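You operate a simulated robot arm through the tools that you are given. There is no shell and no other tool. Be economical: measure what you need, move in short steps, check, and stop when the job is done.

You are at the controls of a simulated robot arm. One attempt, no reset.

Task
Take the cart wax tin and leave it on the small plate on the top of the serving table.

The check looks at the end state, three seconds after you hand in, the way a careful person would. Anything else that was tipped, shoved, dropped, spilled or broken makes it a failure.

Robot
A 7-joint arm with a two-finger parallel gripper, fixed in place. Base frame: the origin is at the foot of the arm, x ahead of it, y to its left, z up. Readings come in cm, rad, newtons and seconds.
Its first joint turns from -2.897 to 2.897 rad. Payload 4.4 kg.
The tool frame sits at the grasp point between the pads (the TCP): z along the fingers, y along the line on which they close. The tips reach 2.3 cm beyond it. The gripper opens to 9.4 cm. The fingers are 3.8 cm wide and 1 cm thick; the gripper's body (5.4 by 9.6 cm) begins 3.9 cm behind the TCP.
Orientation is told as [roll, pitch, yaw] about the base's x, y, z axes, in that order, counted from this pose: with the fingers straight down and closing along the base's y, the tool's x points along the base's -x, its y along +y and its z along -z.

Tools
- The arm moves only by the tool arm_command. Its argument "deltas" is a list of rows, each a list of 3 entries, a list of its own where there are three numbers: the opening, from 0 (shut) to 1 (fully open), then the shift along the base's x, y, z in cm, then the turn, a rotation vector about the base's x, y, z in rad. In form: [[claw, [x, y, z], [ax, ay, az]], ...]. A call has 1 to 20 rows; each row shifts and turns the commanded pose from where the row before left it. Rows are played at 5 a second. More than 5 cm and 0.15 rad between two rows, or a gripper value outside its range, and nothing of the call is played. Where a pose cannot be reached the arm comes as near as it can. A force on the tool above 40 N (or 10 N above the force at the start of the call, whichever is more), or a blocked arm, ends the call early, and 0.2 s more pass. The fingers move at their own pace (about 7.2 cm/s each) and stop on an object; they squeeze with about 39 N. The grip force told is the motor's: it shows also when the fingers shut on nothing. Time passes only in rows, and 0.2 s behind the last, so rows that do not move let the fingers close. The reply holds the time, the measured pose of the TCP, the force on the tool along the base axes, the opening and the grip force, in the units named above and with some noise.
- Cameras (640 x 400 px; columns grow to the right, rows downward): "scene" is fixed at [39.59, 49.17, 147.67]; the picture's right is [-0.54, -0.84, 0.00], its down [-0.63, 0.41, -0.66] and it looks along [0.55, -0.36, -0.75] (base axes); focal length 341 px, centre (320, 200). "wrist" rides on the gripper at [8.6, 1.6, -7.5] in the tool frame; the picture's right is [-0.18, 0.98, 0.00], its down [-0.58, -0.11, -0.81] and it looks along [-0.79, -0.15, 0.59] (tool axes); focal length 243 px, centre (320, 200). There is no depth. A picture from a camera that has moved, and an enlarged one, comes with that camera's place and axes in the base frame and with its lens. The place of the scene camera against the robot may be out by one fixed shift of up to 1.8 cm in any direction.
- camera(camera): a new picture of that camera. It takes no simulated time.
- enlarge(camera, box): a new picture of the part [left, top, right, bottom] of that camera's present view, enlarged. It takes no simulated time.
- job_done(): hands the job in; it is judged then, once.

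Work in short steps. Places have to be worked out from the pictures, the camera data and where the tool is seen: move nearer, look again, correct. Check each grasp and each placing, and mend what went wrong. You have 90 turns and 46 pictures in all, those below and enlarged ones among them. Open the gripper and draw the arm clear of the work before you hand the job in, unless the task says otherwise; then end with one line.

The tools are called after "Call:" as name(argument=value, ...) on one line, values as JSON. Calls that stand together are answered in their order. arm_command: Moves the arm, as the interface text tells. Its arguments: {"type":"object","properties":{"deltas":{"type":"array"}},"required":["deltas"]} The other tools are called the same way: camera (camera) takes a picture; enlarge (camera, box) takes an enlarged picture of a part of a camera's view; job_done () hands the job in.

At the start:

```text
clock: 0.0
eef_pos: [61.47, 17.96, 104.7]
orientation: [0.0, 0.002, 0.002]
force: [-0.3, -0.4, -0.2]
width: 9.39
finger_force: 0.0
```

scene: 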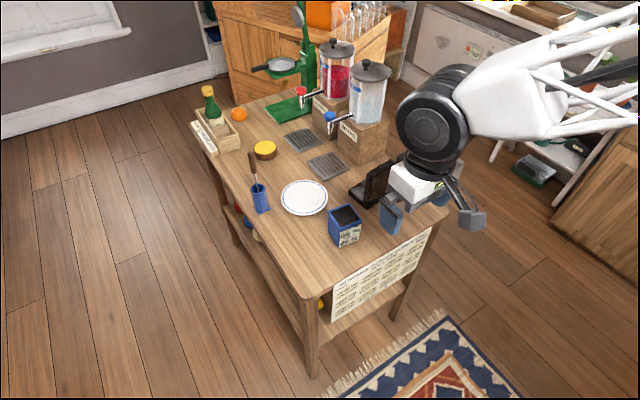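
wrist: 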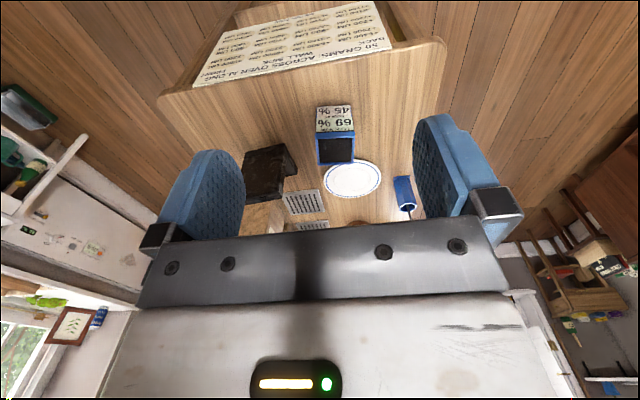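

The yellow-topped round item near (265,150) may be the wax tin, but there are also things on the lower shelf. I'll enlarge to check.

Call:
enlarge(camera="scene", box=[180, 70, 400, 210])

Call:
enlarge(camera="scene", box=[210, 170, 370, 320])

```text
2.86 times, centred on (290, 140) of scene
camera zoom: at [39.59, 49.17, 147.67], right [-0.54, -0.84, 0.0], down [-0.63, 0.41, -0.66], along [0.55, -0.36, -0.75], focal length 975 px, centre (406, 371)
```

zoom: 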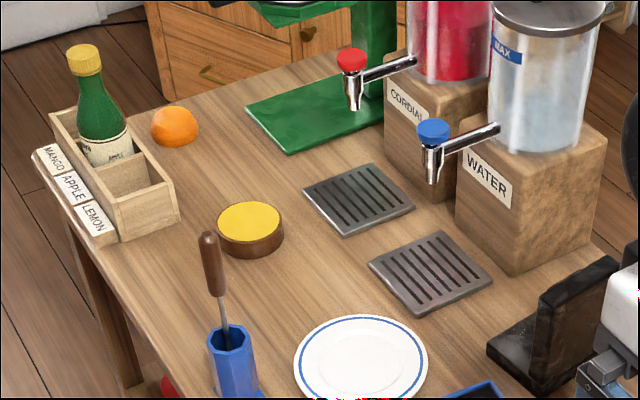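

```text
2.67 times, centred on (290, 245) of scene
camera zoom: at [39.59, 49.17, 147.67], right [-0.54, -0.84, 0.0], down [-0.63, 0.41, -0.66], along [0.55, -0.36, -0.75], focal length 910 px, centre (400, 80)
```

zoom: 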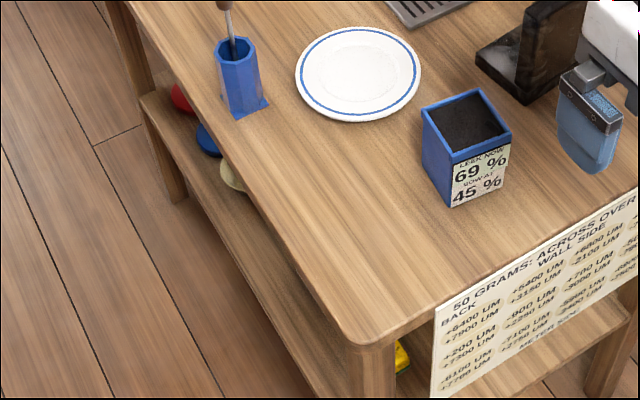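

I need to identify the tin surely; I'll read the notice and look at the lower shelf and surroundings.

Call:
enlarge(camera="scene", box=[300, 215, 450, 325])

Call:
enlarge(camera="wrist", box=[180, 0, 460, 240])

```text
3.64 times, centred on (375, 270) of scene
camera zoom: at [39.59, 49.17, 147.67], right [-0.54, -0.84, 0.0], down [-0.63, 0.41, -0.66], along [0.55, -0.36, -0.75], focal length 1240 px, centre (120, -54)
```

zoom: 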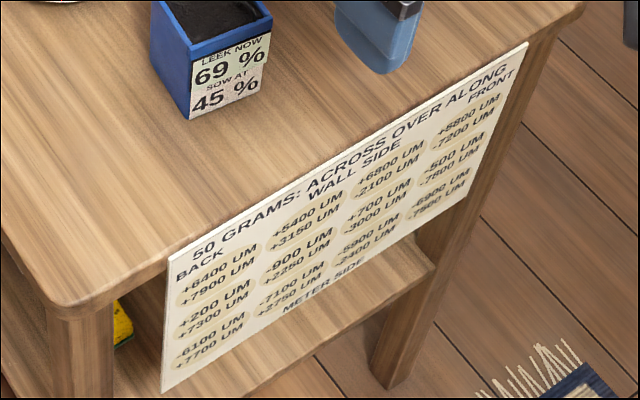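

```text
1.67 times, centred on (320, 120) of wrist
camera zoom: at [52.85, 19.5, 112.09], right [0.18, 0.98, 0.0], down [0.58, -0.11, 0.81], along [0.79, -0.15, -0.59], focal length 404 px, centre (320, 333)
```

zoom: 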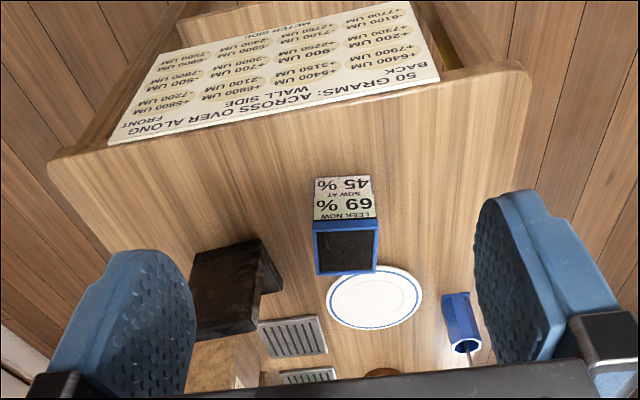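

The sign and pot are unrelated. By the scene camera the plate is near (96,17) and the round thing near (120,18); a yellow item sits on the lower shelf. I'll retreat and lower the arm in front of the table to see the shelf.

Call:
arm_command(deltas=[[1, [-4.5, 0, 0], [0, 0, 0]], [1, [-4.5, 0, 0], [0, 0, 0]], [1, [-4.5, 0, 0], [0, 0, 0]], [1, [-4.5, 0, 0], [0, 0, 0]], [1, [0, 0, -4.5], [0, 0, 0]], [1, [0, 0, -4.5], [0, 0, 0]], [1, [0, 0, -4.5], [0, 0, 0]], [1, [0, 0, -4.5], [0, 0, 0]], [1, [0, 0, -4.5], [0, 0, 0]], [1, [0, 0, -4.5], [0, 0, 0]]])

Call:
camera(camera="wrist")

```text
clock: 2.2
eef_pos: [43.51, 17.91, 77.8]
orientation: [0.001, -0.001, -0.001]
force: [-1.3, 1.0, 0.7]
width: 9.41
finger_force: 0.1
```

```text
39 pictures are left
camera wrist: at [34.89, 19.48, 85.08], right [0.18, 0.98, 0.0], down [0.58, -0.11, 0.81], along [0.79, -0.15, -0.59], focal length 243 px, centre (320, 200)
```

wrist: 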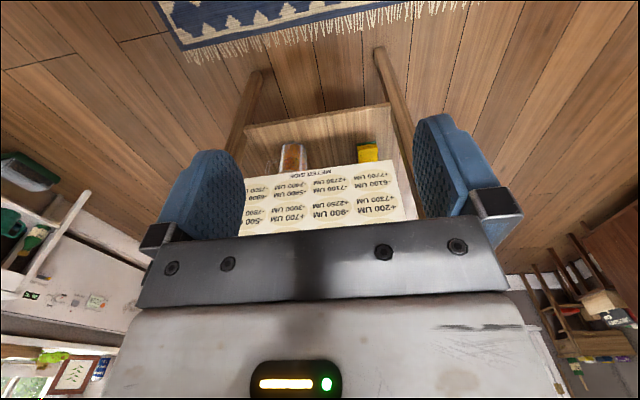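

The shelf shows a jar-like thing and a yellow thing. I go lower for a full view beneath the sign.

Call:
arm_command(deltas=[[1, [0, 0, -4.5], [0, 0, 0]], [1, [0, 0, -4.5], [0, 0, 0]], [1, [0, 0, -4.5], [0, 0, 0]], [1, [0, 0, -4.5], [0, 0, 0]], [1, [0, 0, -4.5], [0, 0, 0]], [1, [0, 0, -4.5], [0, 0, 0]]])

Call:
camera(camera="wrist")

Call:
enlarge(camera="wrist", box=[200, 80, 440, 240])

```text
clock: 3.6
eef_pos: [43.45, 17.91, 50.83]
orientation: [0.0, 0.0, 0.001]
force: [0.5, -0.2, -0.7]
width: 9.42
finger_force: 0.1
```

```text
38 pictures are left
camera wrist: at [34.82, 19.49, 58.11], right [0.18, 0.98, 0.0], down [0.58, -0.11, 0.81], along [0.79, -0.15, -0.59], focal length 243 px, centre (320, 200)
```

wrist: 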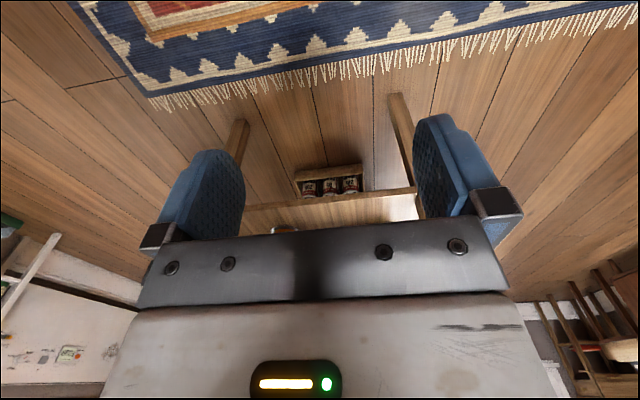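

```text
2.50 times, centred on (320, 160) of wrist
camera zoom: at [34.82, 19.49, 58.11], right [0.18, 0.98, 0.0], down [0.58, -0.11, 0.81], along [0.79, -0.15, -0.59], focal length 606 px, centre (320, 300)
```

zoom: 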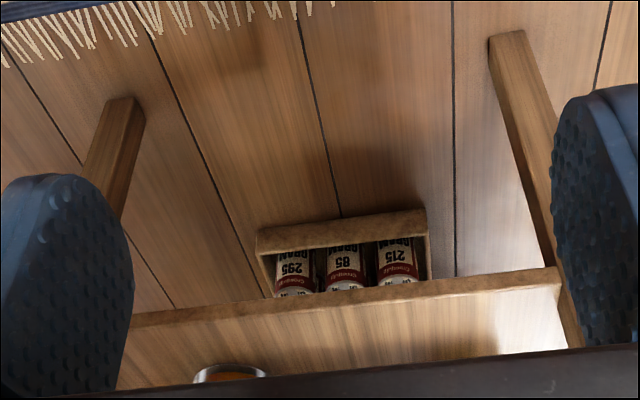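

The gripper body hides the shelf. I tilt the tool forward to look under the top.

Call:
arm_command(deltas=[[1, [0, 0, 3], [0, -0.14, 0]], [1, [0, 0, 3], [0, -0.14, 0]], [1, [0, 0, 3], [0, -0.14, 0]], [1, [0, 0, 3], [0, -0.14, 0]]])

Call:
camera(camera="wrist")

Call:
enlarge(camera="wrist", box=[200, 80, 440, 240])

```text
clock: 4.6
eef_pos: [43.48, 17.92, 62.83]
orientation: [0.0, -0.559, 0.0]
force: [0.4, -0.1, 0.7]
width: 9.39
finger_force: 0.1
```

```text
36 pictures are left
camera wrist: at [32.21, 19.52, 64.37], right [0.16, 0.98, 0.1], down [0.06, -0.11, 0.99], along [0.99, -0.15, -0.08], focal length 243 px, centre (320, 200)
```

wrist: 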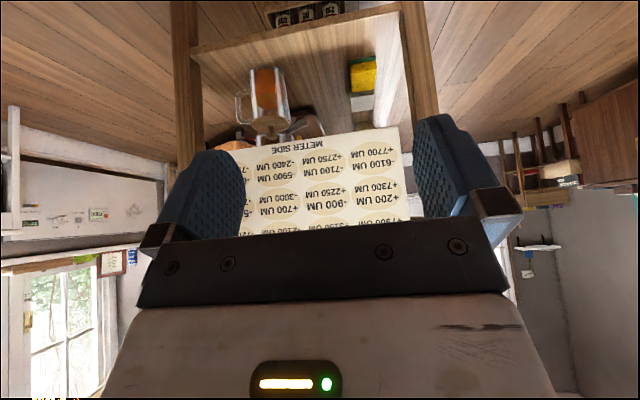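

```text
2.50 times, centred on (320, 160) of wrist
camera zoom: at [32.21, 19.52, 64.37], right [0.16, 0.98, 0.1], down [0.06, -0.11, 0.99], along [0.99, -0.15, -0.08], focal length 606 px, centre (320, 300)
```

zoom: 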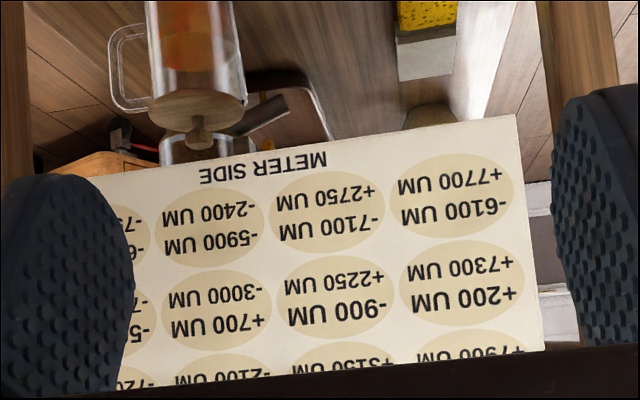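

The yellow shelf item is a sponge. There is more behind; I lower further to look beneath the sign.

Call:
arm_command(deltas=[[1, [0, 2, -4], [0, 0, 0]], [1, [0, 2, -4], [0, 0, 0]], [1, [0, 2, -3], [0, 0, 0]]])

Call:
enlarge(camera="wrist", box=[180, 60, 440, 240])

```text
clock: 5.4
eef_pos: [43.54, 23.96, 51.64]
orientation: [0.001, -0.56, 0.0]
force: [-0.5, 0.2, 0.9]
width: 9.4
finger_force: 0.1
```

```text
2.22 times, centred on (310, 150) of wrist
camera zoom: at [32.26, 25.5, 53.25], right [0.16, 0.98, 0.1], down [0.06, -0.11, 0.99], along [0.99, -0.15, -0.08], focal length 539 px, centre (342, 311)
```

zoom: 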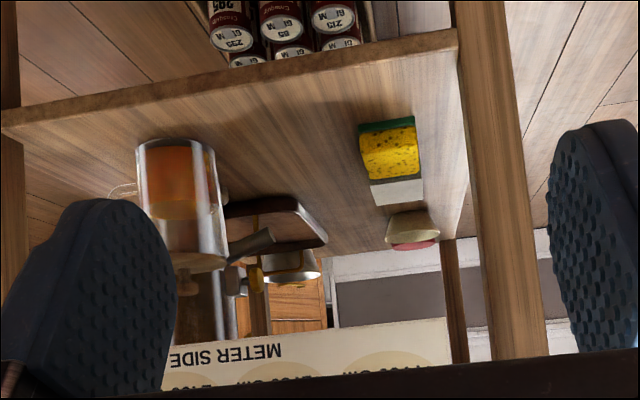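

The shelf holds bowls, jugs, a board and a sponge — no obvious tin. I take the closest look at the yellow-topped disc and the right-hand furniture.

Call:
enlarge(camera="scene", box=[235, 125, 299, 165])

Call:
camera(camera="scene")

```text
10.00 times, centred on (267, 145) of scene
camera zoom: at [39.59, 49.17, 147.67], right [-0.54, -0.84, 0.0], down [-0.63, 0.41, -0.66], along [0.55, -0.36, -0.75], focal length 3411 px, centre (850, 750)
```

zoom: 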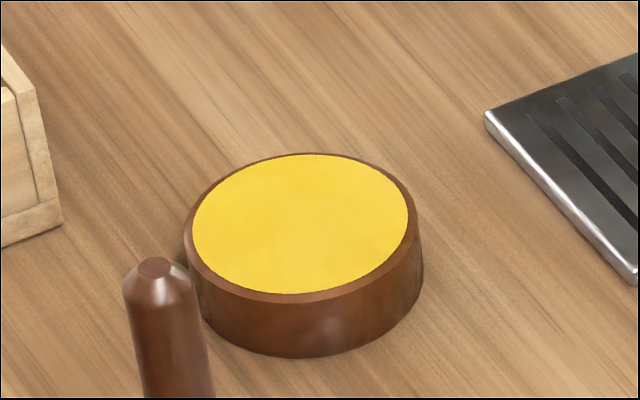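

```text
32 pictures are left
```

scene: 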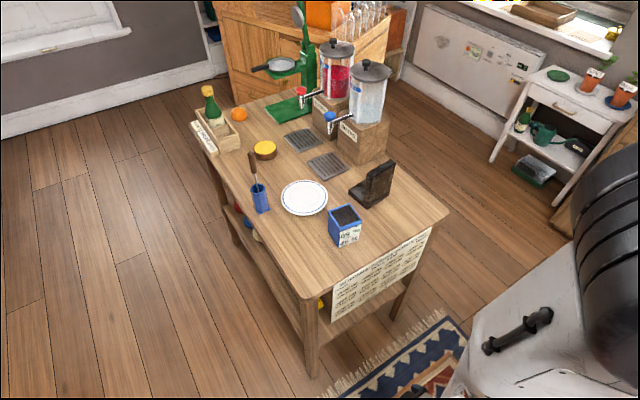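

The brown, round tin with the yellow face on the table top is the wax tin: about 7.4 cm wide, 2.7 cm tall, at about (120, 17.5), so it needs a tilted, far reach. I raise the arm, straighten it, then flip the yaw by π so that the camera will be above the tilted fingers.

Call:
arm_command(deltas=[[1, [0, 0, 4.8], [0, 0, 0]], [1, [0, 0, 4.8], [0, 0, 0]], [1, [0, 0, 4.8], [0, 0, 0]], [1, [0, 0, 4.8], [0, 0, 0]], [1, [0, 0, 4.8], [0, 0, 0]], [1, [0, 0, 4.8], [0, 0, 0]], [1, [0, 0, 4.8], [0, 0, 0]], [1, [0, 0, 4.8], [0, 0, 0]], [1, [0, 0, 4.8], [0, 0.14, 0]], [1, [0, -2, 4.8], [0, 0.14, 0]], [1, [0, -2, 4.8], [0, 0.14, 0]], [1, [0, -2, 4.8], [0, 0.14, 0]]])

Call:
arm_command(deltas=[[1, [0, 0, 0], [0, 0, 0.15]], [1, [0, 0, 0], [0, 0, 0.15]], [1, [0, 0, 0], [0, 0, 0.15]], [1, [0, 0, 0], [0, 0, 0.15]], [1, [0, 0, 0], [0, 0, 0.15]], [1, [0, 0, 0], [0, 0, 0.15]], [1, [0, 0, 0], [0, 0, 0.15]], [1, [0, 0, 0], [0, 0, 0.15]], [1, [0, 0, 0], [0, 0, 0.15]], [1, [0, 0, 0], [0, 0, 0.15]]])

```text
refused: row 10 steps farther than a row can; nothing moved
```

```text
clock: 7.6
eef_pos: [43.54, 24.06, 51.74]
orientation: [0.001, -0.559, 1.501]
force: [-0.2, -0.4, 0.5]
width: 9.41
finger_force: 0.0
```

The rise was refused by step size, but the yaw half-turn went fine. Now I rise (smaller steps), then continue the yaw.

Call:
arm_command(deltas=[[1, [0, 0, 4.8], [0, 0, 0]], [1, [0, 0, 4.8], [0, 0, 0]], [1, [0, 0, 4.8], [0, 0, 0]], [1, [0, 0, 4.8], [0, 0, 0]], [1, [0, 0, 4.8], [0, 0, 0]], [1, [0, 0, 4.8], [0, 0, 0]], [1, [0, 0, 4.8], [0, 0, 0]], [1, [0, 0, 4.8], [0, 0, 0]], [1, [0, 0, 4.8], [0, 0, 0]], [1, [0, -1, 4.8], [0, 0, 0]], [1, [0, -1, 4.8], [0, 0, 0]], [1, [0, -1, 4.8], [0, 0, 0]]])

Call:
arm_command(deltas=[[1, [0, 0, 0], [0, 0, 0.15]], [1, [0, 0, 0], [0, 0, 0.15]], [1, [0, 0, 0], [0, 0, 0.15]], [1, [0, 0, 0], [0, 0, 0.15]], [1, [0, 0, 0], [0, 0, 0.15]], [1, [0, 0, 0], [0, 0, 0.15]], [1, [0, 0, 0], [0, 0, 0.15]], [1, [0, 0, 0], [0, 0, 0.15]], [1, [0, 0, 0], [0, 0, 0.15]], [1, [0, 0, 0], [0, 0, 0.15]], [1, [0, 0, 0], [0, 0, 0.141]]])

```text
clock: 10.2
eef_pos: [43.55, 20.82, 109.51]
orientation: [0.0, -0.56, 1.498]
force: [0.6, -0.1, -0.1]
width: 9.4
finger_force: 0.0
```

```text
clock: 12.6
eef_pos: [40.41, 23.15, 112.48]
orientation: [-0.08, -0.517, -3.126]
force: [2.6, 1.4, 11.4]
width: 9.4
finger_force: 0.2
out of reach, approached as far as the arm can: row 10, 11
```

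Fingers now point backward; I swing the tool forward about y (over vertical to forward tilt) while moving outward.

Call:
arm_command(deltas=[[1, [1.5, 0, 0], [0, -0.14, 0]], [1, [1.5, 0, 0], [0, -0.14, 0]], [1, [1.5, 0, 0], [0, -0.14, 0]], [1, [1.5, 0, 0], [0, -0.14, 0]], [1, [1.5, 0, 0], [0, -0.14, 0]], [1, [1.5, 0, 0], [0, -0.14, 0]], [1, [1.5, 0, 0], [0, -0.14, 0]], [1, [1.5, 0, 0], [0, -0.14, 0]]])

Call:
camera(camera="wrist")

```text
clock: 14.4
eef_pos: [44.49, 27.55, 107.62]
orientation: [-0.166, -0.199, -3.139]
force: [-0.6, -0.6, -0.2]
width: 9.43
finger_force: 0.1
out of reach, approached as far as the arm can: row 1, 2, 3, 4, 5, 6, 7, 8
```

```text
31 pictures are left
camera wrist: at [54.4, 24.68, 112.72], right [-0.21, -0.97, -0.12], down [-0.41, -0.03, 0.91], along [-0.89, 0.24, -0.39], focal length 243 px, centre (320, 200)
```

wrist: 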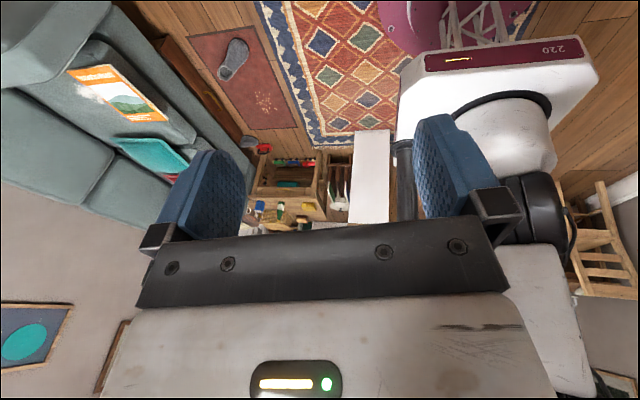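

The yaw flip hits a joint limit. But the view backward shows a rack with items near the robot; I enlarge it.

Call:
enlarge(camera="wrist", box=[220, 120, 420, 240])

```text
3.20 times, centred on (320, 180) of wrist
camera zoom: at [54.4, 24.68, 112.72], right [-0.21, -0.97, -0.12], down [-0.41, -0.03, 0.91], along [-0.89, 0.24, -0.39], focal length 776 px, centre (320, 264)
```

zoom: 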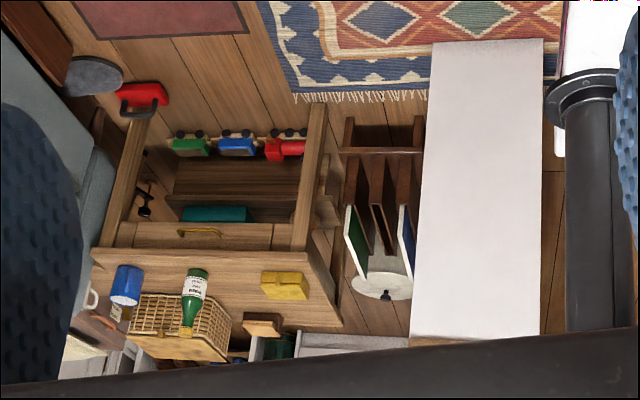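

That is just room decor, so the top tin stands. The arm got stuck near a joint limit; I unwind the yaw and check that it recovers.

Call:
arm_command(deltas=[[1, [0, 0, 0], [0, 0, -0.15]], [1, [0, 0, 0], [0, 0, -0.15]], [1, [0, 0, 0], [0, 0, -0.15]], [1, [0, 0, 0], [0, 0, -0.15]], [1, [0, 0, 0], [0, 0, -0.15]], [1, [0, 0, 0], [0, 0, -0.15]]])

```text
clock: 15.8
eef_pos: [44.54, 27.7, 107.56]
orientation: [-0.166, -0.199, 2.24]
force: [-0.1, 0.8, 0.4]
width: 9.4
finger_force: 0.0
```

The arm responds again. I turn the yaw back to zero.

Call:
arm_command(deltas=[[1, [1, -0.5, 0], [0, 0, -0.149]], [1, [1, -0.5, 0], [0, 0, -0.149]], [1, [1, -0.5, 0], [0, 0, -0.149]], [1, [1, -0.5, 0], [0, 0, -0.149]], [1, [1, -0.5, 0], [0, 0, -0.149]], [1, [1, -0.5, 0], [0, 0, -0.149]], [1, [1, -0.5, 0], [0, 0, -0.149]], [1, [1, -0.5, 0], [0, 0, -0.149]], [1, [1, -0.5, 0], [0, 0, -0.149]], [1, [1, -0.5, 0], [0, 0, -0.149]], [1, [1, -0.5, 0], [0, 0, -0.149]], [1, [1, -0.5, 0], [0, 0, -0.149]], [1, [1, -0.5, 0], [0, 0, -0.149]], [1, [1, -0.5, 0], [0, 0, -0.149]], [1, [1, -0.5, 0], [0, 0, -0.149]]])

Call:
arm_command(deltas=[[1, [0, 0, 0], [0.083, 0.1, 0]], [1, [0, 0, 0], [0.083, 0.1, 0]]])

```text
clock: 19.0
eef_pos: [54.36, 22.79, 94.43]
orientation: [-0.122, -0.395, 0.992]
force: [-0.2, -0.1, 0.7]
width: 9.4
finger_force: 0.0
out of reach, approached as far as the arm can: row 2, 3, 4, 5, 6, 7, 8, 9, 10, 11, 12, 13, 14, 15
```

```text
clock: 19.6
eef_pos: [54.2, 21.42, 94.09]
orientation: [0.151, -0.295, 0.797]
force: [-0.2, -0.3, 0.5]
width: 9.39
finger_force: 0.1
```

Something in the arm's configuration is off (z fell 13 cm). I look at the arm.

Call:
camera(camera="scene")

```text
29 pictures are left
```

scene: 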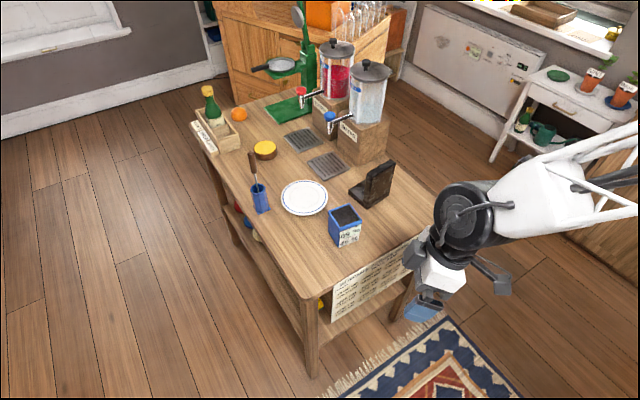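

Nothing is touched. I bring the tool back to upright and up, checking reach messages.

Call:
arm_command(deltas=[[1, [-1, 0, 3], [0, 0, 0]], [1, [-1, 0, 3], [0, 0, 0]], [1, [0, 0, 3], [0, 0, 0]], [1, [0, 0, 0], [0, 0, -0.1333]], [1, [0, 0, 0], [0, 0, -0.1333]], [1, [0, 0, 0], [0, 0, -0.1333]], [1, [0, 0, 0], [0, 0, -0.1333]], [1, [0, 0, 0], [0, 0, -0.1333]], [1, [0, 0, 0], [0, 0, -0.1333]], [1, [0, 0, 0], [0, 0.1475, 0]], [1, [0, 0, 0], [0, 0.1475, 0]], [1, [0, 0, 0], [-0.15, 0, 0]]])

```text
clock: 22.2
eef_pos: [51.97, 22.1, 101.64]
orientation: [0.235, -0.009, 0.262]
force: [0.8, -0.4, -0.2]
width: 9.38
finger_force: 0.2
out of reach, approached as far as the arm can: row 7, 8, 9, 12
```

Close to upright; I nudge toward the start pose, where the orientation was reachable.

Call:
arm_command(deltas=[[1, [3, -1, 1], [-0.06, 0, 0]], [1, [3, -1, 1], [-0.06, 0, 0]], [1, [3, -1, 1], [-0.06, 0, 0]], [1, [0, -1, 0], [-0.055, 0, 0]], [1, [0, 0, 0], [0, 0, -0.09]], [1, [0, 0, 0], [0, 0, -0.09]], [1, [0, 0, 0], [0, 0, -0.08]]])

```text
clock: 23.8
eef_pos: [54.44, 21.37, 102.07]
orientation: [0.202, 0.004, 0.26]
force: [0.1, 0.0, 0.5]
width: 9.41
finger_force: 0.1
out of reach, approached as far as the arm can: row 1, 2, 3, 4, 5, 6, 7
```

A joint limit is being felt in this elbow posture. I test pure translations outward without turns.

Call:
arm_command(deltas=[[1, [2, 0, 1], [0, 0, 0]], [1, [2, 0, 1], [0, 0, 0]], [1, [2, 0, 1], [0, 0, 0]]])

Call:
arm_command(deltas=[[1, [0, 0, 0], [0, -0.14, 0]], [1, [0, 0, 0], [0, -0.14, 0]], [1, [0, 0, 0], [0, -0.14, 0]]])

Call:
enlarge(camera="scene", box=[380, 100, 640, 330])

```text
clock: 24.6
eef_pos: [60.12, 21.31, 102.9]
orientation: [0.209, 0.004, 0.259]
force: [-0.5, 0.0, -0.9]
width: 9.42
finger_force: 0.1
out of reach, approached as far as the arm can: row 2, 3
```

```text
clock: 25.4
eef_pos: [59.49, 20.93, 98.55]
orientation: [0.121, -0.336, 0.275]
force: [0.8, -0.7, 0.6]
width: 9.37
finger_force: 0.1
out of reach, approached as far as the arm can: row 1, 2, 3
```

```text
1.74 times, centred on (510, 215) of scene
camera zoom: at [39.59, 49.17, 147.67], right [-0.54, -0.84, 0.0], down [-0.63, 0.41, -0.66], along [0.55, -0.36, -0.75], focal length 593 px, centre (-10, 174)
```

zoom: 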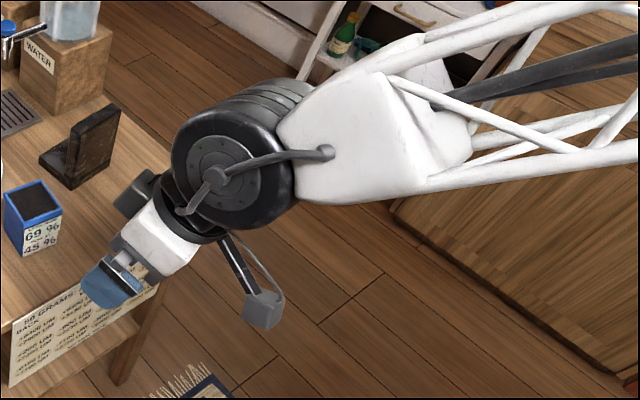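

The wrist camera is a solid box on a bracket, so the flipped pose matters. I try turning positive again, but this time I straighten the tool to vertical first.

Call:
arm_command(deltas=[[1, [-1, 0, 1], [0, 0, 0.15]], [1, [-1, 0, 1], [0, 0, 0.15]], [1, [-1, 0, 1], [0, 0, 0.15]], [1, [-1, 0, 1], [0, 0, 0.15]], [1, [-1, 0, 1], [0, 0, 0.15]], [1, [0, 0, 0], [0, 0, 0.15]], [1, [0, 0, 0], [0, 0, 0.15]], [1, [0, 0, 0], [0, 0, 0.15]]])

```text
clock: 27.2
eef_pos: [54.43, 20.92, 103.61]
orientation: [0.114, -0.335, 1.477]
force: [-0.1, -0.8, 0.9]
width: 9.39
finger_force: 0.1
```

Free here. Now straighten to vertical: turn about (-0.344, -0.091, 0).

Call:
arm_command(deltas=[[1, [0, 0, 0], [-0.1147, -0.03, 0]], [1, [0, 0, 0], [-0.1147, -0.03, 0]], [1, [0, 0, 0], [-0.1147, -0.03, 0]]])

Call:
arm_command(deltas=[[1, [0, 0, 0], [0, 0, 0.15]], [1, [0, 0, 0], [0, 0, 0.15]], [1, [0, 0, 0], [0, 0, 0.15]], [1, [0, 0, 0], [0, 0, 0.15]], [1, [0, 0, 0], [0, 0, 0.15]], [1, [0, 0, 0], [0, 0, 0.15]], [1, [0, 0, 0], [0, 0, 0.15]], [1, [0, 0, 0], [0, 0, 0.15]], [1, [0, 0, 0], [0, 0, 0.15]], [1, [0, 0, 0], [0, 0, 0.15]], [1, [0, 0, 0], [0, 0, 0.15]]])

```text
clock: 28.0
eef_pos: [54.3, 20.79, 103.6]
orientation: [0.067, -0.211, 1.487]
force: [-0.4, -0.3, -0.1]
width: 9.39
finger_force: 0.0
out of reach, approached as far as the arm can: row 2, 3
```

```text
clock: 30.4
eef_pos: [50.13, 20.0, 84.36]
orientation: [0.035, -0.246, 2.587]
force: [-0.2, -0.1, 0.4]
width: 9.4
finger_force: 0.1
out of reach, approached as far as the arm can: row 3, 4, 5, 6, 7, 8, 9, 10, 11
```

Clipped again, so the elbow posture has drifted. I retrace toward the pose family that was free: nearer, lower, tilted 0.56 with yaw about 1.5.

Call:
arm_command(deltas=[[1, [0, 0, 0], [0, 0, -0.15]], [1, [0, 0, 0], [0, 0, -0.15]], [1, [0, 0, 0], [0, 0, -0.15]], [1, [0, 0, 0], [0, 0, -0.15]], [1, [0, 0, 0], [0, 0, -0.15]], [1, [0, 0, 0], [0, 0, -0.15]], [1, [0, 0, 0], [0, 0, -0.15]], [1, [-1, 0, 0], [0.1, 0, 0]], [1, [-1, 0, 0], [0.1, 0, 0]], [1, [-1, 0, 0], [0.1, 0, 0]], [1, [-2, 1, 0], [0, 0, 0]], [1, [-2, 1, 0], [0, 0, 0]]])

Call:
camera(camera="wrist")

```text
clock: 33.0
eef_pos: [43.13, 22.06, 84.41]
orientation: [0.048, -0.545, 1.532]
force: [0.6, 0.7, -0.3]
width: 9.4
finger_force: 0.1
```

```text
27 pictures are left
camera wrist: at [41.31, 10.78, 86.2], right [-0.98, 0.17, 0.14], down [0.15, 0.08, 0.99], along [0.16, 0.98, -0.1], focal length 243 px, centre (320, 200)
```

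wrist: 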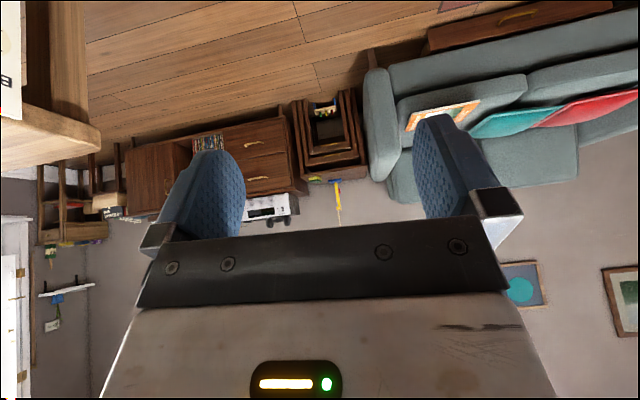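

All free here. Unwind yaw to about zero.

Call:
arm_command(deltas=[[1, [0, 0, 0], [0, 0, -0.15]], [1, [0, 0, 0], [0, 0, -0.15]], [1, [0, 0, 0], [0, 0, -0.15]], [1, [0, 0, 0], [0, 0, -0.15]], [1, [0, 0, 0], [0, 0, -0.15]], [1, [0, 0, 0], [0, 0, -0.15]], [1, [0, 0, 0], [0, 0, -0.15]], [1, [0, 0, 0], [0, 0, -0.15]], [1, [0, 0, 0], [0, 0, -0.15]], [1, [0, 0, 0], [0, 0, -0.15]]])

```text
clock: 35.2
eef_pos: [38.85, 19.32, 70.08]
orientation: [-0.126, -0.264, 0.099]
force: [0.8, 0.8, 1.0]
width: 9.41
finger_force: 0.1
```

The reading lags the command; I hold still and re-read.

Call:
arm_command(deltas=[[1, [0, 0, 0], [0, 0, 0]], [1, [0, 0, 0], [0, 0, 0]], [1, [0, 0, 0], [0, 0, 0]], [1, [0, 0, 0], [0, 0, 0]], [1, [0, 0, 0], [0, 0, 0]]])

```text
clock: 36.4
eef_pos: [43.06, 21.99, 84.34]
orientation: [0.046, -0.546, 0.031]
force: [0.9, 0.0, -0.4]
width: 9.37
finger_force: 0.0
```

The arm had re-postured and now sits exactly as commanded. I go up to vertical, then try the flip in the negative direction.

Call:
arm_command(deltas=[[1, [1, -0.5, 4.5], [-0.01, 0.13, 0]], [1, [1, -0.5, 4.5], [-0.01, 0.13, 0]], [1, [1, -0.5, 4.5], [-0.01, 0.13, 0]], [1, [1, -0.5, 4.5], [-0.01, 0.13, -0.03]], [1, [2, -0.5, 2], [0, 0, 0]], [1, [2, -0.5, 2], [0, 0, 0]], [1, [2, -0.5, 0], [0, 0, 0]], [1, [0, 0, 0], [0, 0, 0]]])

Call:
arm_command(deltas=[[1, [0, 0, 0], [0, 0, -0.15]], [1, [0, 0, 0], [0, 0, -0.15]], [1, [0, 0, 0], [0, 0, -0.15]], [1, [0, 0, 0], [0, 0, -0.15]], [1, [0, 0, 0], [0, 0, -0.15]], [1, [0, 0, 0], [0, 0, -0.15]]])

```text
clock: 38.2
eef_pos: [53.06, 18.5, 106.33]
orientation: [0.022, -0.024, 0.006]
force: [-0.8, 0.3, 0.5]
width: 9.39
finger_force: 0.0
```

```text
clock: 39.6
eef_pos: [52.99, 18.44, 106.34]
orientation: [0.024, -0.024, -0.894]
force: [0.2, 0.2, -0.3]
width: 9.4
finger_force: 0.1
```

Free so far; continue negative yaw.

Call:
arm_command(deltas=[[1, [0, 0, 0], [0, 0, -0.15]], [1, [0, 0, 0], [0, 0, -0.15]], [1, [0, 0, 0], [0, 0, -0.15]], [1, [0, 0, 0], [0, 0, -0.15]], [1, [0, 0, 0], [0, 0, -0.15]]])

Call:
arm_command(deltas=[[1, [0, 0, 0], [0, 0, -0.15]], [1, [0, 0, 0], [0, 0, -0.15]], [1, [0, 0, 0], [0, 0, -0.15]], [1, [0, 0, 0], [0, 0, -0.15]]])

```text
clock: 40.8
eef_pos: [52.96, 18.53, 106.28]
orientation: [0.022, -0.025, -1.642]
force: [0.1, -0.2, 0.9]
width: 9.4
finger_force: 0.1
```

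```text
clock: 41.8
eef_pos: [52.82, 18.67, 106.27]
orientation: [0.021, -0.024, -2.242]
force: [-0.1, 0.6, -0.5]
width: 9.39
finger_force: 0.1
```

Call:
arm_command(deltas=[[1, [0, 0, 0], [0, 0, -0.15]], [1, [0, 0, 0], [0, 0, -0.15]], [1, [0, 0, 0], [0, 0, 0]]])

```text
clock: 42.6
eef_pos: [52.89, 18.62, 106.23]
orientation: [0.022, -0.025, -2.541]
force: [-0.7, -0.9, -0.1]
width: 9.4
finger_force: 0.0
```

Still free and on target at yaw -2.54; I continue in small bites.

Call:
arm_command(deltas=[[1, [0, 0, 0], [0, 0, -0.15]], [1, [0, 0, 0], [0, 0, -0.15]], [1, [0, 0, 0], [0, 0, 0]]])

```text
clock: 43.4
eef_pos: [53.24, 17.61, 106.78]
orientation: [0.009, -0.023, -2.653]
force: [-0.2, -0.3, -0.3]
width: 9.44
finger_force: 0.1
out of reach, approached as far as the arm can: row 1, 2
```

The limit here is about -2.65, which nearly does it; further out toward azimuth 0.15 the same joint limit allows about -2.8. I back off a little, tilt the fingers forward-left and move outward.

Call:
arm_command(deltas=[[1, [0, 0, 0], [0, 0, 0.1]], [1, [2, -0.5, 0], [0.083, -0.124, 0]], [1, [2, -0.5, 0], [0.083, -0.124, 0]], [1, [2, -0.5, 0], [0.083, -0.124, 0]], [1, [2, -0.5, 0], [0.083, -0.124, 0]], [1, [0, 0, 0], [0, 0, 0]]])

```text
clock: 44.8
eef_pos: [61.26, 15.83, 106.76]
orientation: [0.012, 0.576, -2.549]
force: [0.1, 0.5, -0.6]
width: 9.38
finger_force: 0.2
```

Works. I continue outward to about x=90 with the tilt increasing to about 0.85.

Call:
arm_command(deltas=[[1, [4.5, 0, 0], [0, 0, 0]], [1, [4.5, 0, 0], [0, 0, 0]], [1, [4.5, 0, 0], [0, 0, 0]], [1, [4.5, 0, 0], [0, 0, -0.07]], [1, [4.5, 0, 0], [0, 0, -0.07]], [1, [4.5, 0, 0], [0, 0, -0.07]], [1, [0, 0, 0], [0, 0, 0]]])

Call:
camera(camera="wrist")

```text
clock: 46.4
eef_pos: [88.12, 15.62, 106.8]
orientation: [0.009, 0.574, -2.761]
force: [0.3, 0.4, -1.2]
width: 9.38
finger_force: 0.0
```

```text
26 pictures are left
camera wrist: at [91.84, 15.44, 117.65], right [0.22, -0.97, -0.09], down [-0.9, -0.23, 0.36], along [-0.37, 0.0, -0.93], focal length 243 px, centre (320, 200)
```

wrist: 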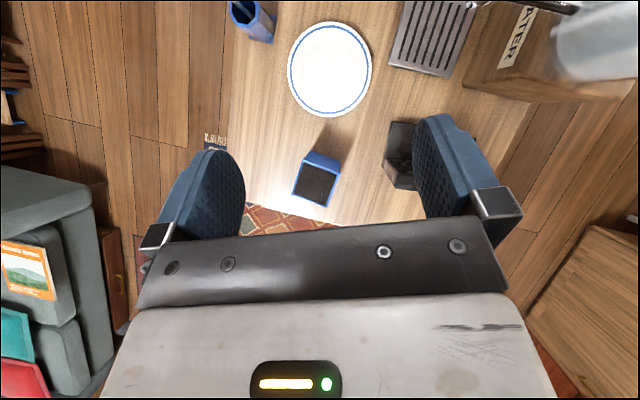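

The plate from here comes out at about (96.5, 18.8), 13 cm wide. I extend and tilt further to see the tin.

Call:
arm_command(deltas=[[1, [4, 0, -1], [0.04, -0.1, 0]], [1, [4, 0, -1], [0.04, -0.1, 0]], [1, [4, 0, -1], [0.04, -0.1, 0]], [1, [4, 0, -1], [0, 0, 0]], [1, [0, 0, 0], [0, 0, 0]]])

Call:
camera(camera="wrist")

```text
clock: 47.6
eef_pos: [104.26, 15.7, 102.66]
orientation: [0.013, 0.896, -2.761]
force: [0.3, 0.2, 0.1]
width: 9.39
finger_force: 0.1
```

```text
25 pictures are left
camera wrist: at [104.44, 14.06, 114.0], right [0.25, -0.96, -0.14], down [-0.96, -0.26, 0.05], along [-0.08, 0.12, -0.99], focal length 243 px, centre (320, 200)
```

wrist: 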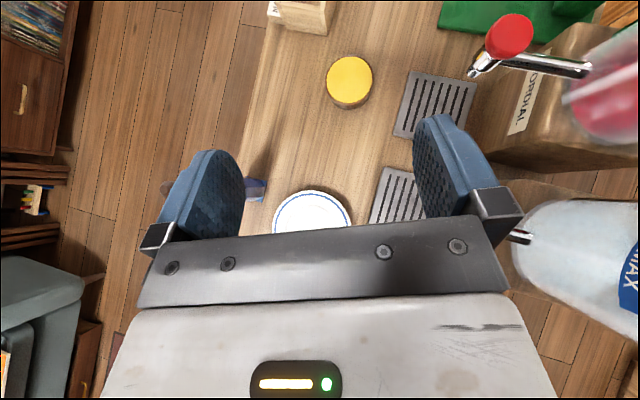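

The tin top now measures about (120.1, 18.9), consistent with the scene. I move above it to z≈92 and check that the reach holds.

Call:
arm_command(deltas=[[1, [3.8, 0.6, -2], [0, 0, 0]], [1, [3.8, 0.6, -2], [0, 0, 0]], [1, [3.8, 0.6, -2], [0, 0, 0]], [1, [2, 0.6, -3], [0, 0, 0]], [1, [0, 0, 0], [0, 0, 0]]])

Call:
camera(camera="wrist")

```text
clock: 48.8
eef_pos: [117.73, 18.11, 93.72]
orientation: [0.011, 0.897, -2.761]
force: [-0.7, -0.3, 0.4]
width: 9.39
finger_force: 0.1
```

```text
24 pictures are left
camera wrist: at [117.96, 16.51, 105.01], right [0.25, -0.96, -0.14], down [-0.96, -0.26, 0.05], along [-0.08, 0.12, -0.99], focal length 243 px, centre (320, 200)
```

wrist: 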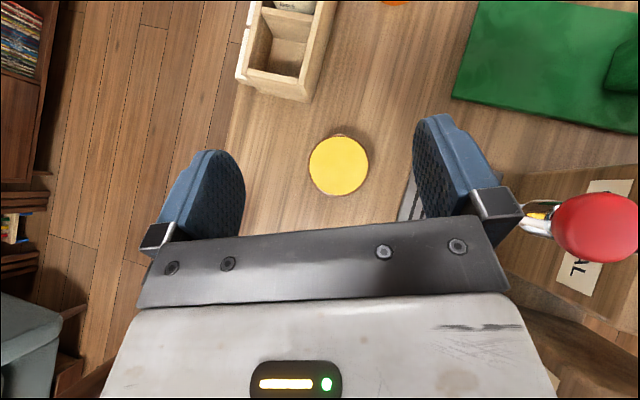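

Tin centre confirmed at about (120.0, 18.9). To keep the wrist farther from the dispenser taps on the right, I try a little more yaw, then view the scene.

Call:
arm_command(deltas=[[1, [0, 0, 0], [0, 0, -0.06]], [1, [0, 0, 0], [0, 0, -0.06]], [1, [0, 0, 0], [0, 0, 0]]])

Call:
camera(camera="scene")

```text
clock: 49.6
eef_pos: [117.64, 18.13, 93.72]
orientation: [0.01, 0.899, -2.881]
force: [0.2, 0.9, -0.7]
width: 9.39
finger_force: 0.1
```

```text
23 pictures are left
```

scene: 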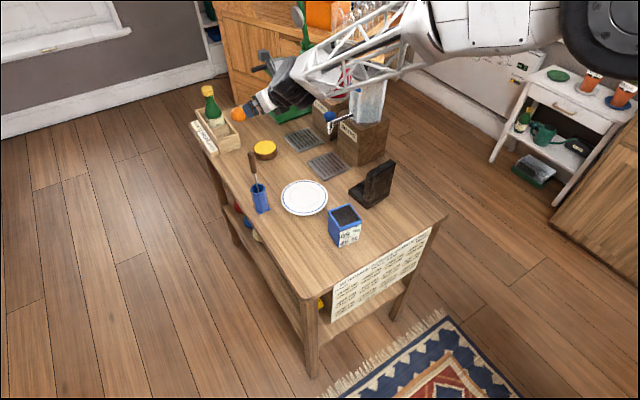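

Room is adequate: the forearm comes from high above and the dispenser faces are at y<-4. I centre over the tin and descend to z≈83.

Call:
arm_command(deltas=[[1, [1.9, 0.6, -2], [0, 0, 0]], [1, [0, 0, -3], [0, 0, 0]], [1, [0, 0, -3], [0, 0, 0]], [1, [0, 0, -2.5], [0, 0, 0]], [1, [0, 0, 0], [0, 0, 0]]])

Call:
camera(camera="wrist")

Call:
camera(camera="scene")

```text
clock: 50.8
eef_pos: [119.45, 18.67, 83.25]
orientation: [0.01, 0.898, -2.884]
force: [-0.4, -0.2, -0.8]
width: 9.39
finger_force: 0.0
```

```text
22 pictures are left
camera wrist: at [119.53, 17.07, 94.56], right [0.13, -0.98, -0.14], down [-0.99, -0.14, 0.05], along [-0.07, 0.13, -0.99], focal length 243 px, centre (320, 200)
```

wrist: 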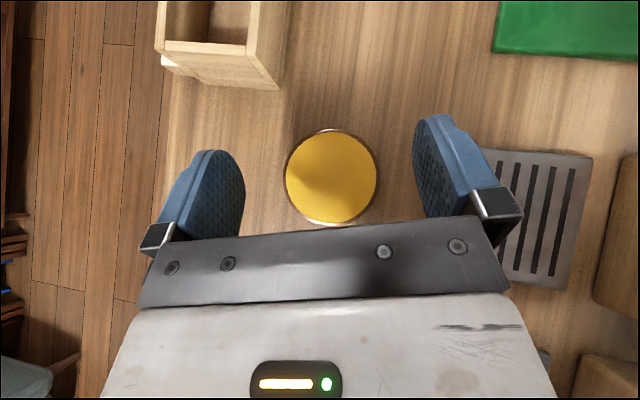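

```text
21 pictures are left
```

scene: 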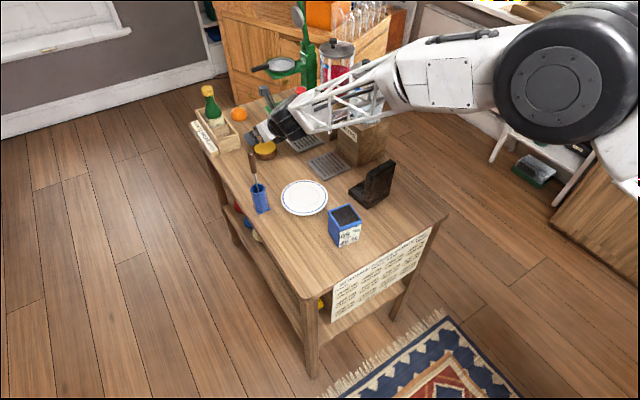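

Tin centred between the fingers at (120.0, 18.85). I descend to z≈77.4 in small steps.

Call:
arm_command(deltas=[[1, [0, 0, -1.5], [0, 0, 0]], [1, [0, 0, -1.5], [0, 0, 0]], [1, [0, 0, -1.2], [0, 0, 0]], [1, [0, 0, -0.8], [0, 0, 0]], [1, [0, 0, -0.8], [0, 0, 0]], [1, [0, 0, 0], [0, 0, 0]]])

Call:
enlarge(camera="scene", box=[200, 60, 440, 210])

Call:
camera(camera="wrist")

```text
clock: 52.2
eef_pos: [119.6, 18.61, 77.48]
orientation: [0.009, 0.898, -2.881]
force: [-0.7, 0.2, 0.0]
width: 9.44
finger_force: 0.0
```

```text
2.67 times, centred on (320, 135) of scene
camera zoom: at [39.59, 49.17, 147.67], right [-0.54, -0.84, 0.0], down [-0.63, 0.41, -0.66], along [0.55, -0.36, -0.75], focal length 910 px, centre (320, 373)
```

zoom: 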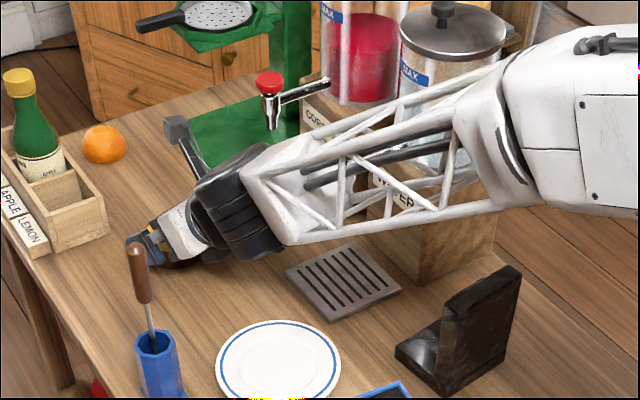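

```text
19 pictures are left
camera wrist: at [119.58, 17.03, 88.79], right [0.13, -0.98, -0.14], down [-0.99, -0.14, 0.05], along [-0.07, 0.13, -0.99], focal length 243 px, centre (320, 200)
```

wrist: 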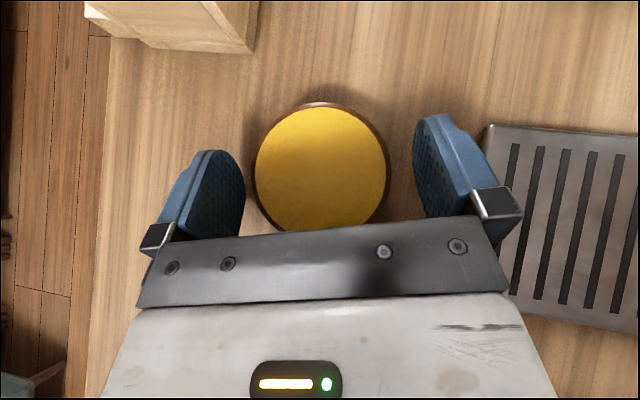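

Fingers straddle the tin with no contact and no arm contact elsewhere. Close the gripper.

Call:
arm_command(deltas=[[0.6, [0, 0, 0], [0, 0, 0]], [0.3, [0, 0, 0], [0, 0, 0]], [0, [0, 0, 0], [0, 0, 0]], [0, [0, 0, 0], [0, 0, 0]], [0, [0, 0, 0], [0, 0, 0]]])

```text
clock: 53.4
eef_pos: [119.74, 18.75, 77.56]
orientation: [0.011, 0.898, -2.88]
force: [-0.5, 0.3, 0.2]
width: 7.27
finger_force: 39.0
```

Gripped at 7.27 cm wide with 39 N. Lift 5 cm slowly and check that the tin comes along level.

Call:
arm_command(deltas=[[0, [0, 0, 1], [0, 0, 0]], [0, [0, 0, 1.5], [0, 0, 0]], [0, [0, 0, 2], [0, 0, 0]], [0, [0, 0, 3], [0, 0, 0]], [0, [0, 0, 0], [0, 0, 0]]])

Call:
camera(camera="wrist")

Call:
enlarge(camera="scene", box=[200, 60, 440, 210])

```text
clock: 54.6
eef_pos: [119.52, 18.7, 85.03]
orientation: [0.011, 0.898, -2.883]
force: [0.2, 0.1, -2.2]
width: 7.29
finger_force: 38.7
```

```text
18 pictures are left
camera wrist: at [119.5, 17.09, 96.3], right [0.13, -0.98, -0.14], down [-0.99, -0.14, 0.05], along [-0.07, 0.13, -0.99], focal length 243 px, centre (320, 200)
```

wrist: 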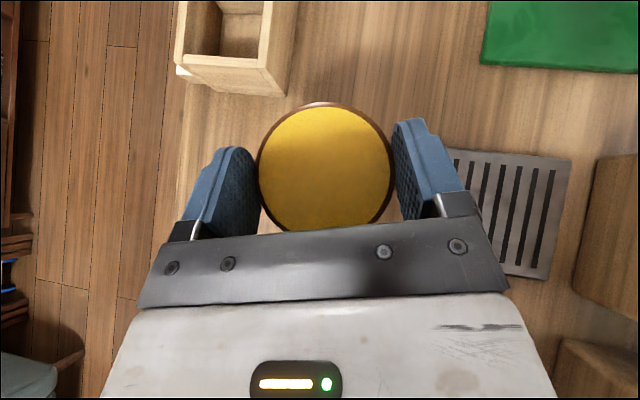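

```text
2.67 times, centred on (320, 135) of scene
camera zoom: at [39.59, 49.17, 147.67], right [-0.54, -0.84, 0.0], down [-0.63, 0.41, -0.66], along [0.55, -0.36, -0.75], focal length 910 px, centre (320, 373)
```

zoom: 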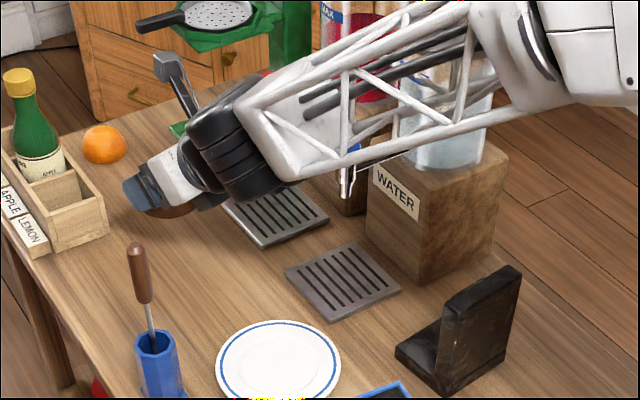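

The tin is lifted level. At this steep tilt, going straight to the plate would put the wrist over the tall pot. So I'll set the tin down halfway at about (108.3, 19.5) and regrasp it with less tilt.

Call:
arm_command(deltas=[[0, [-3, 0.2, 0], [0, 0, 0]], [0, [-3, 0.2, 0], [0, 0, 0]], [0, [-3, 0.2, 0], [0, 0, 0]], [0, [-2.7, 0.05, 0], [0, 0, 0]], [0, [0, 0, -2], [0, 0, 0]], [0, [0, 0, -2], [0, 0, 0]], [0, [0, 0, -1.5], [0, 0, 0]], [0, [0, 0, -1], [0, 0, 0]], [0, [0, 0, -0.5], [0, 0, 0]], [0, [0, 0, 0], [0, 0, 0]]])

Call:
camera(camera="wrist")

Call:
enlarge(camera="scene", box=[200, 60, 440, 210])

```text
clock: 56.8
eef_pos: [107.92, 19.29, 77.95]
orientation: [0.011, 0.896, -2.881]
force: [-1.3, 0.1, -1.7]
width: 7.26
finger_force: 38.7
```

```text
16 pictures are left
camera wrist: at [107.91, 17.72, 89.27], right [0.13, -0.98, -0.14], down [-0.99, -0.14, 0.05], along [-0.07, 0.13, -0.99], focal length 243 px, centre (320, 200)
```

wrist: 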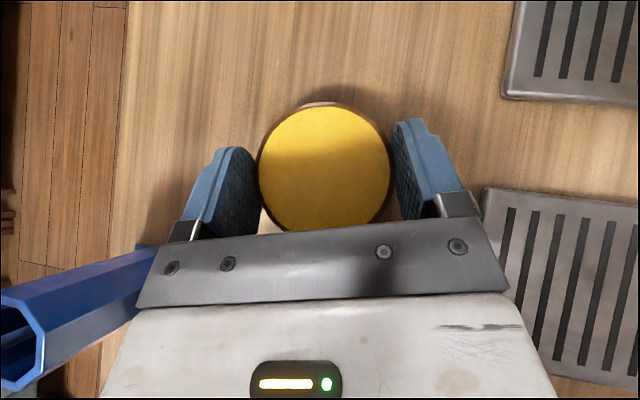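

```text
2.67 times, centred on (320, 135) of scene
camera zoom: at [39.59, 49.17, 147.67], right [-0.54, -0.84, 0.0], down [-0.63, 0.41, -0.66], along [0.55, -0.36, -0.75], focal length 910 px, centre (320, 373)
```

zoom: 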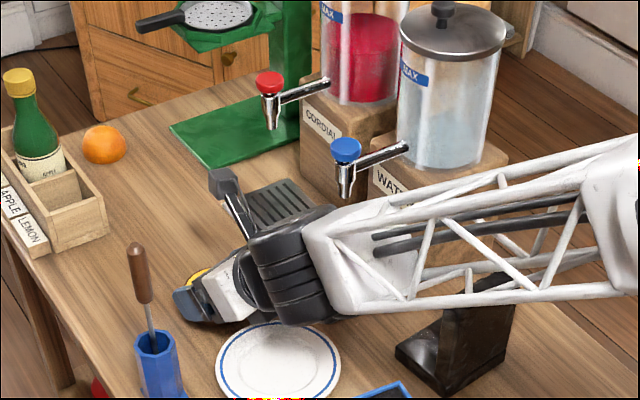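

The tin is about 0.4 cm above the table in a clear spot. Lower and release.

Call:
arm_command(deltas=[[0, [0, 0, -0.35], [0, 0, 0]], [0, [0, 0, 0], [0, 0, 0]], [0, [0, 0, 0], [0, 0, 0]]])

Call:
arm_command(deltas=[[0.85, [0, 0, 0], [0, 0, 0]], [1, [0, 0, 0], [0, 0, 0]], [1, [0, 0, 0], [0, 0, 0]], [1, [0, 0, 2], [0, 0, 0]], [1, [0, 0, 3], [0, 0, 0]], [1, [0, 0, 4], [0, 0, 0]], [1, [0, 0, 0], [0, 0, 0]]])

Call:
camera(camera="wrist")

```text
clock: 57.6
eef_pos: [107.99, 19.42, 77.54]
orientation: [0.011, 0.897, -2.881]
force: [0.3, -0.1, -1.7]
width: 7.26
finger_force: 38.9
```

```text
clock: 59.2
eef_pos: [107.97, 19.38, 86.66]
orientation: [0.012, 0.897, -2.881]
force: [0.1, 0.8, 0.9]
width: 9.42
finger_force: 0.0
```

```text
14 pictures are left
camera wrist: at [107.9, 17.66, 97.96], right [0.13, -0.98, -0.14], down [-0.99, -0.14, 0.05], along [-0.07, 0.13, -0.99], focal length 243 px, centre (320, 200)
```

wrist: 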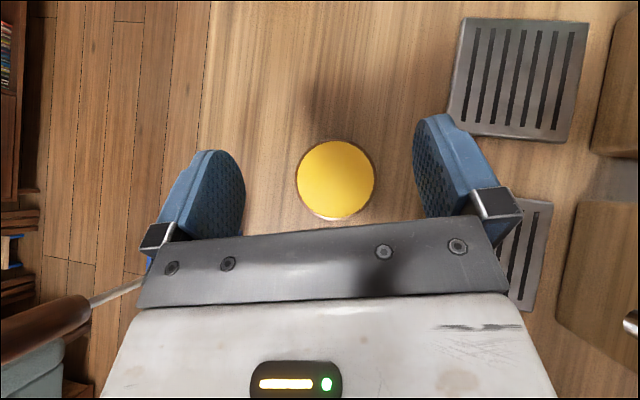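

The tin rests at (108.3, 19.4). Now reduce the tilt by 0.4 about the TCP and check reach.

Call:
arm_command(deltas=[[1, [0, 0, 1], [-0.034, 0.129, 0]], [1, [0, 0, 0], [-0.034, 0.129, 0]], [1, [0, 0, 0], [-0.034, 0.129, 0]], [1, [0, 0, 0], [0, 0, 0]]])

Call:
camera(camera="wrist")

```text
clock: 60.2
eef_pos: [109.19, 20.24, 89.14]
orientation: [-0.024, 0.627, -2.88]
force: [0.5, 0.2, 1.5]
width: 9.41
finger_force: 0.0
out of reach, approached as far as the arm can: row 1, 2
```

```text
13 pictures are left
camera wrist: at [112.28, 19.17, 100.04], right [0.12, -0.98, -0.13], down [-0.94, -0.16, 0.31], along [-0.33, 0.08, -0.94], focal length 243 px, centre (320, 200)
```

wrist: 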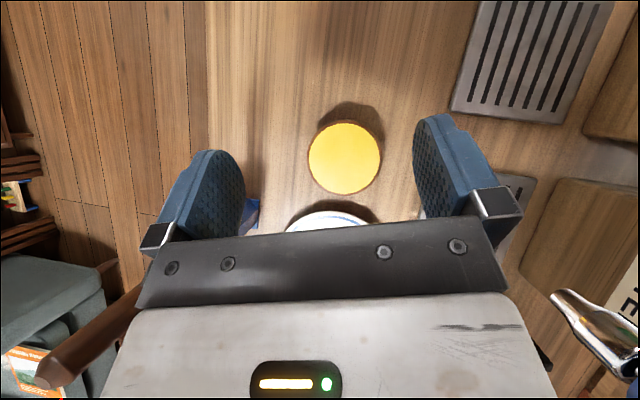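

Tilt is now 0.63, near the yaw-joint limit. I relax the yaw by 0.12 and take the tilt to about 0.5.

Call:
arm_command(deltas=[[1, [0, 0, 0], [0, 0, 0.06]], [1, [0, 0, 0], [0, 0, 0.06]], [1, [-0.5, -0.3, -1], [-0.024, 0.06, 0]], [1, [-0.5, -0.3, -1], [-0.024, 0.06, 0]], [1, [0, 0, 0], [0, 0, 0]]])

```text
clock: 61.4
eef_pos: [108.08, 19.61, 86.63]
orientation: [-0.027, 0.493, -2.76]
force: [0.6, 0.9, -1.2]
width: 9.4
finger_force: 0.0
```

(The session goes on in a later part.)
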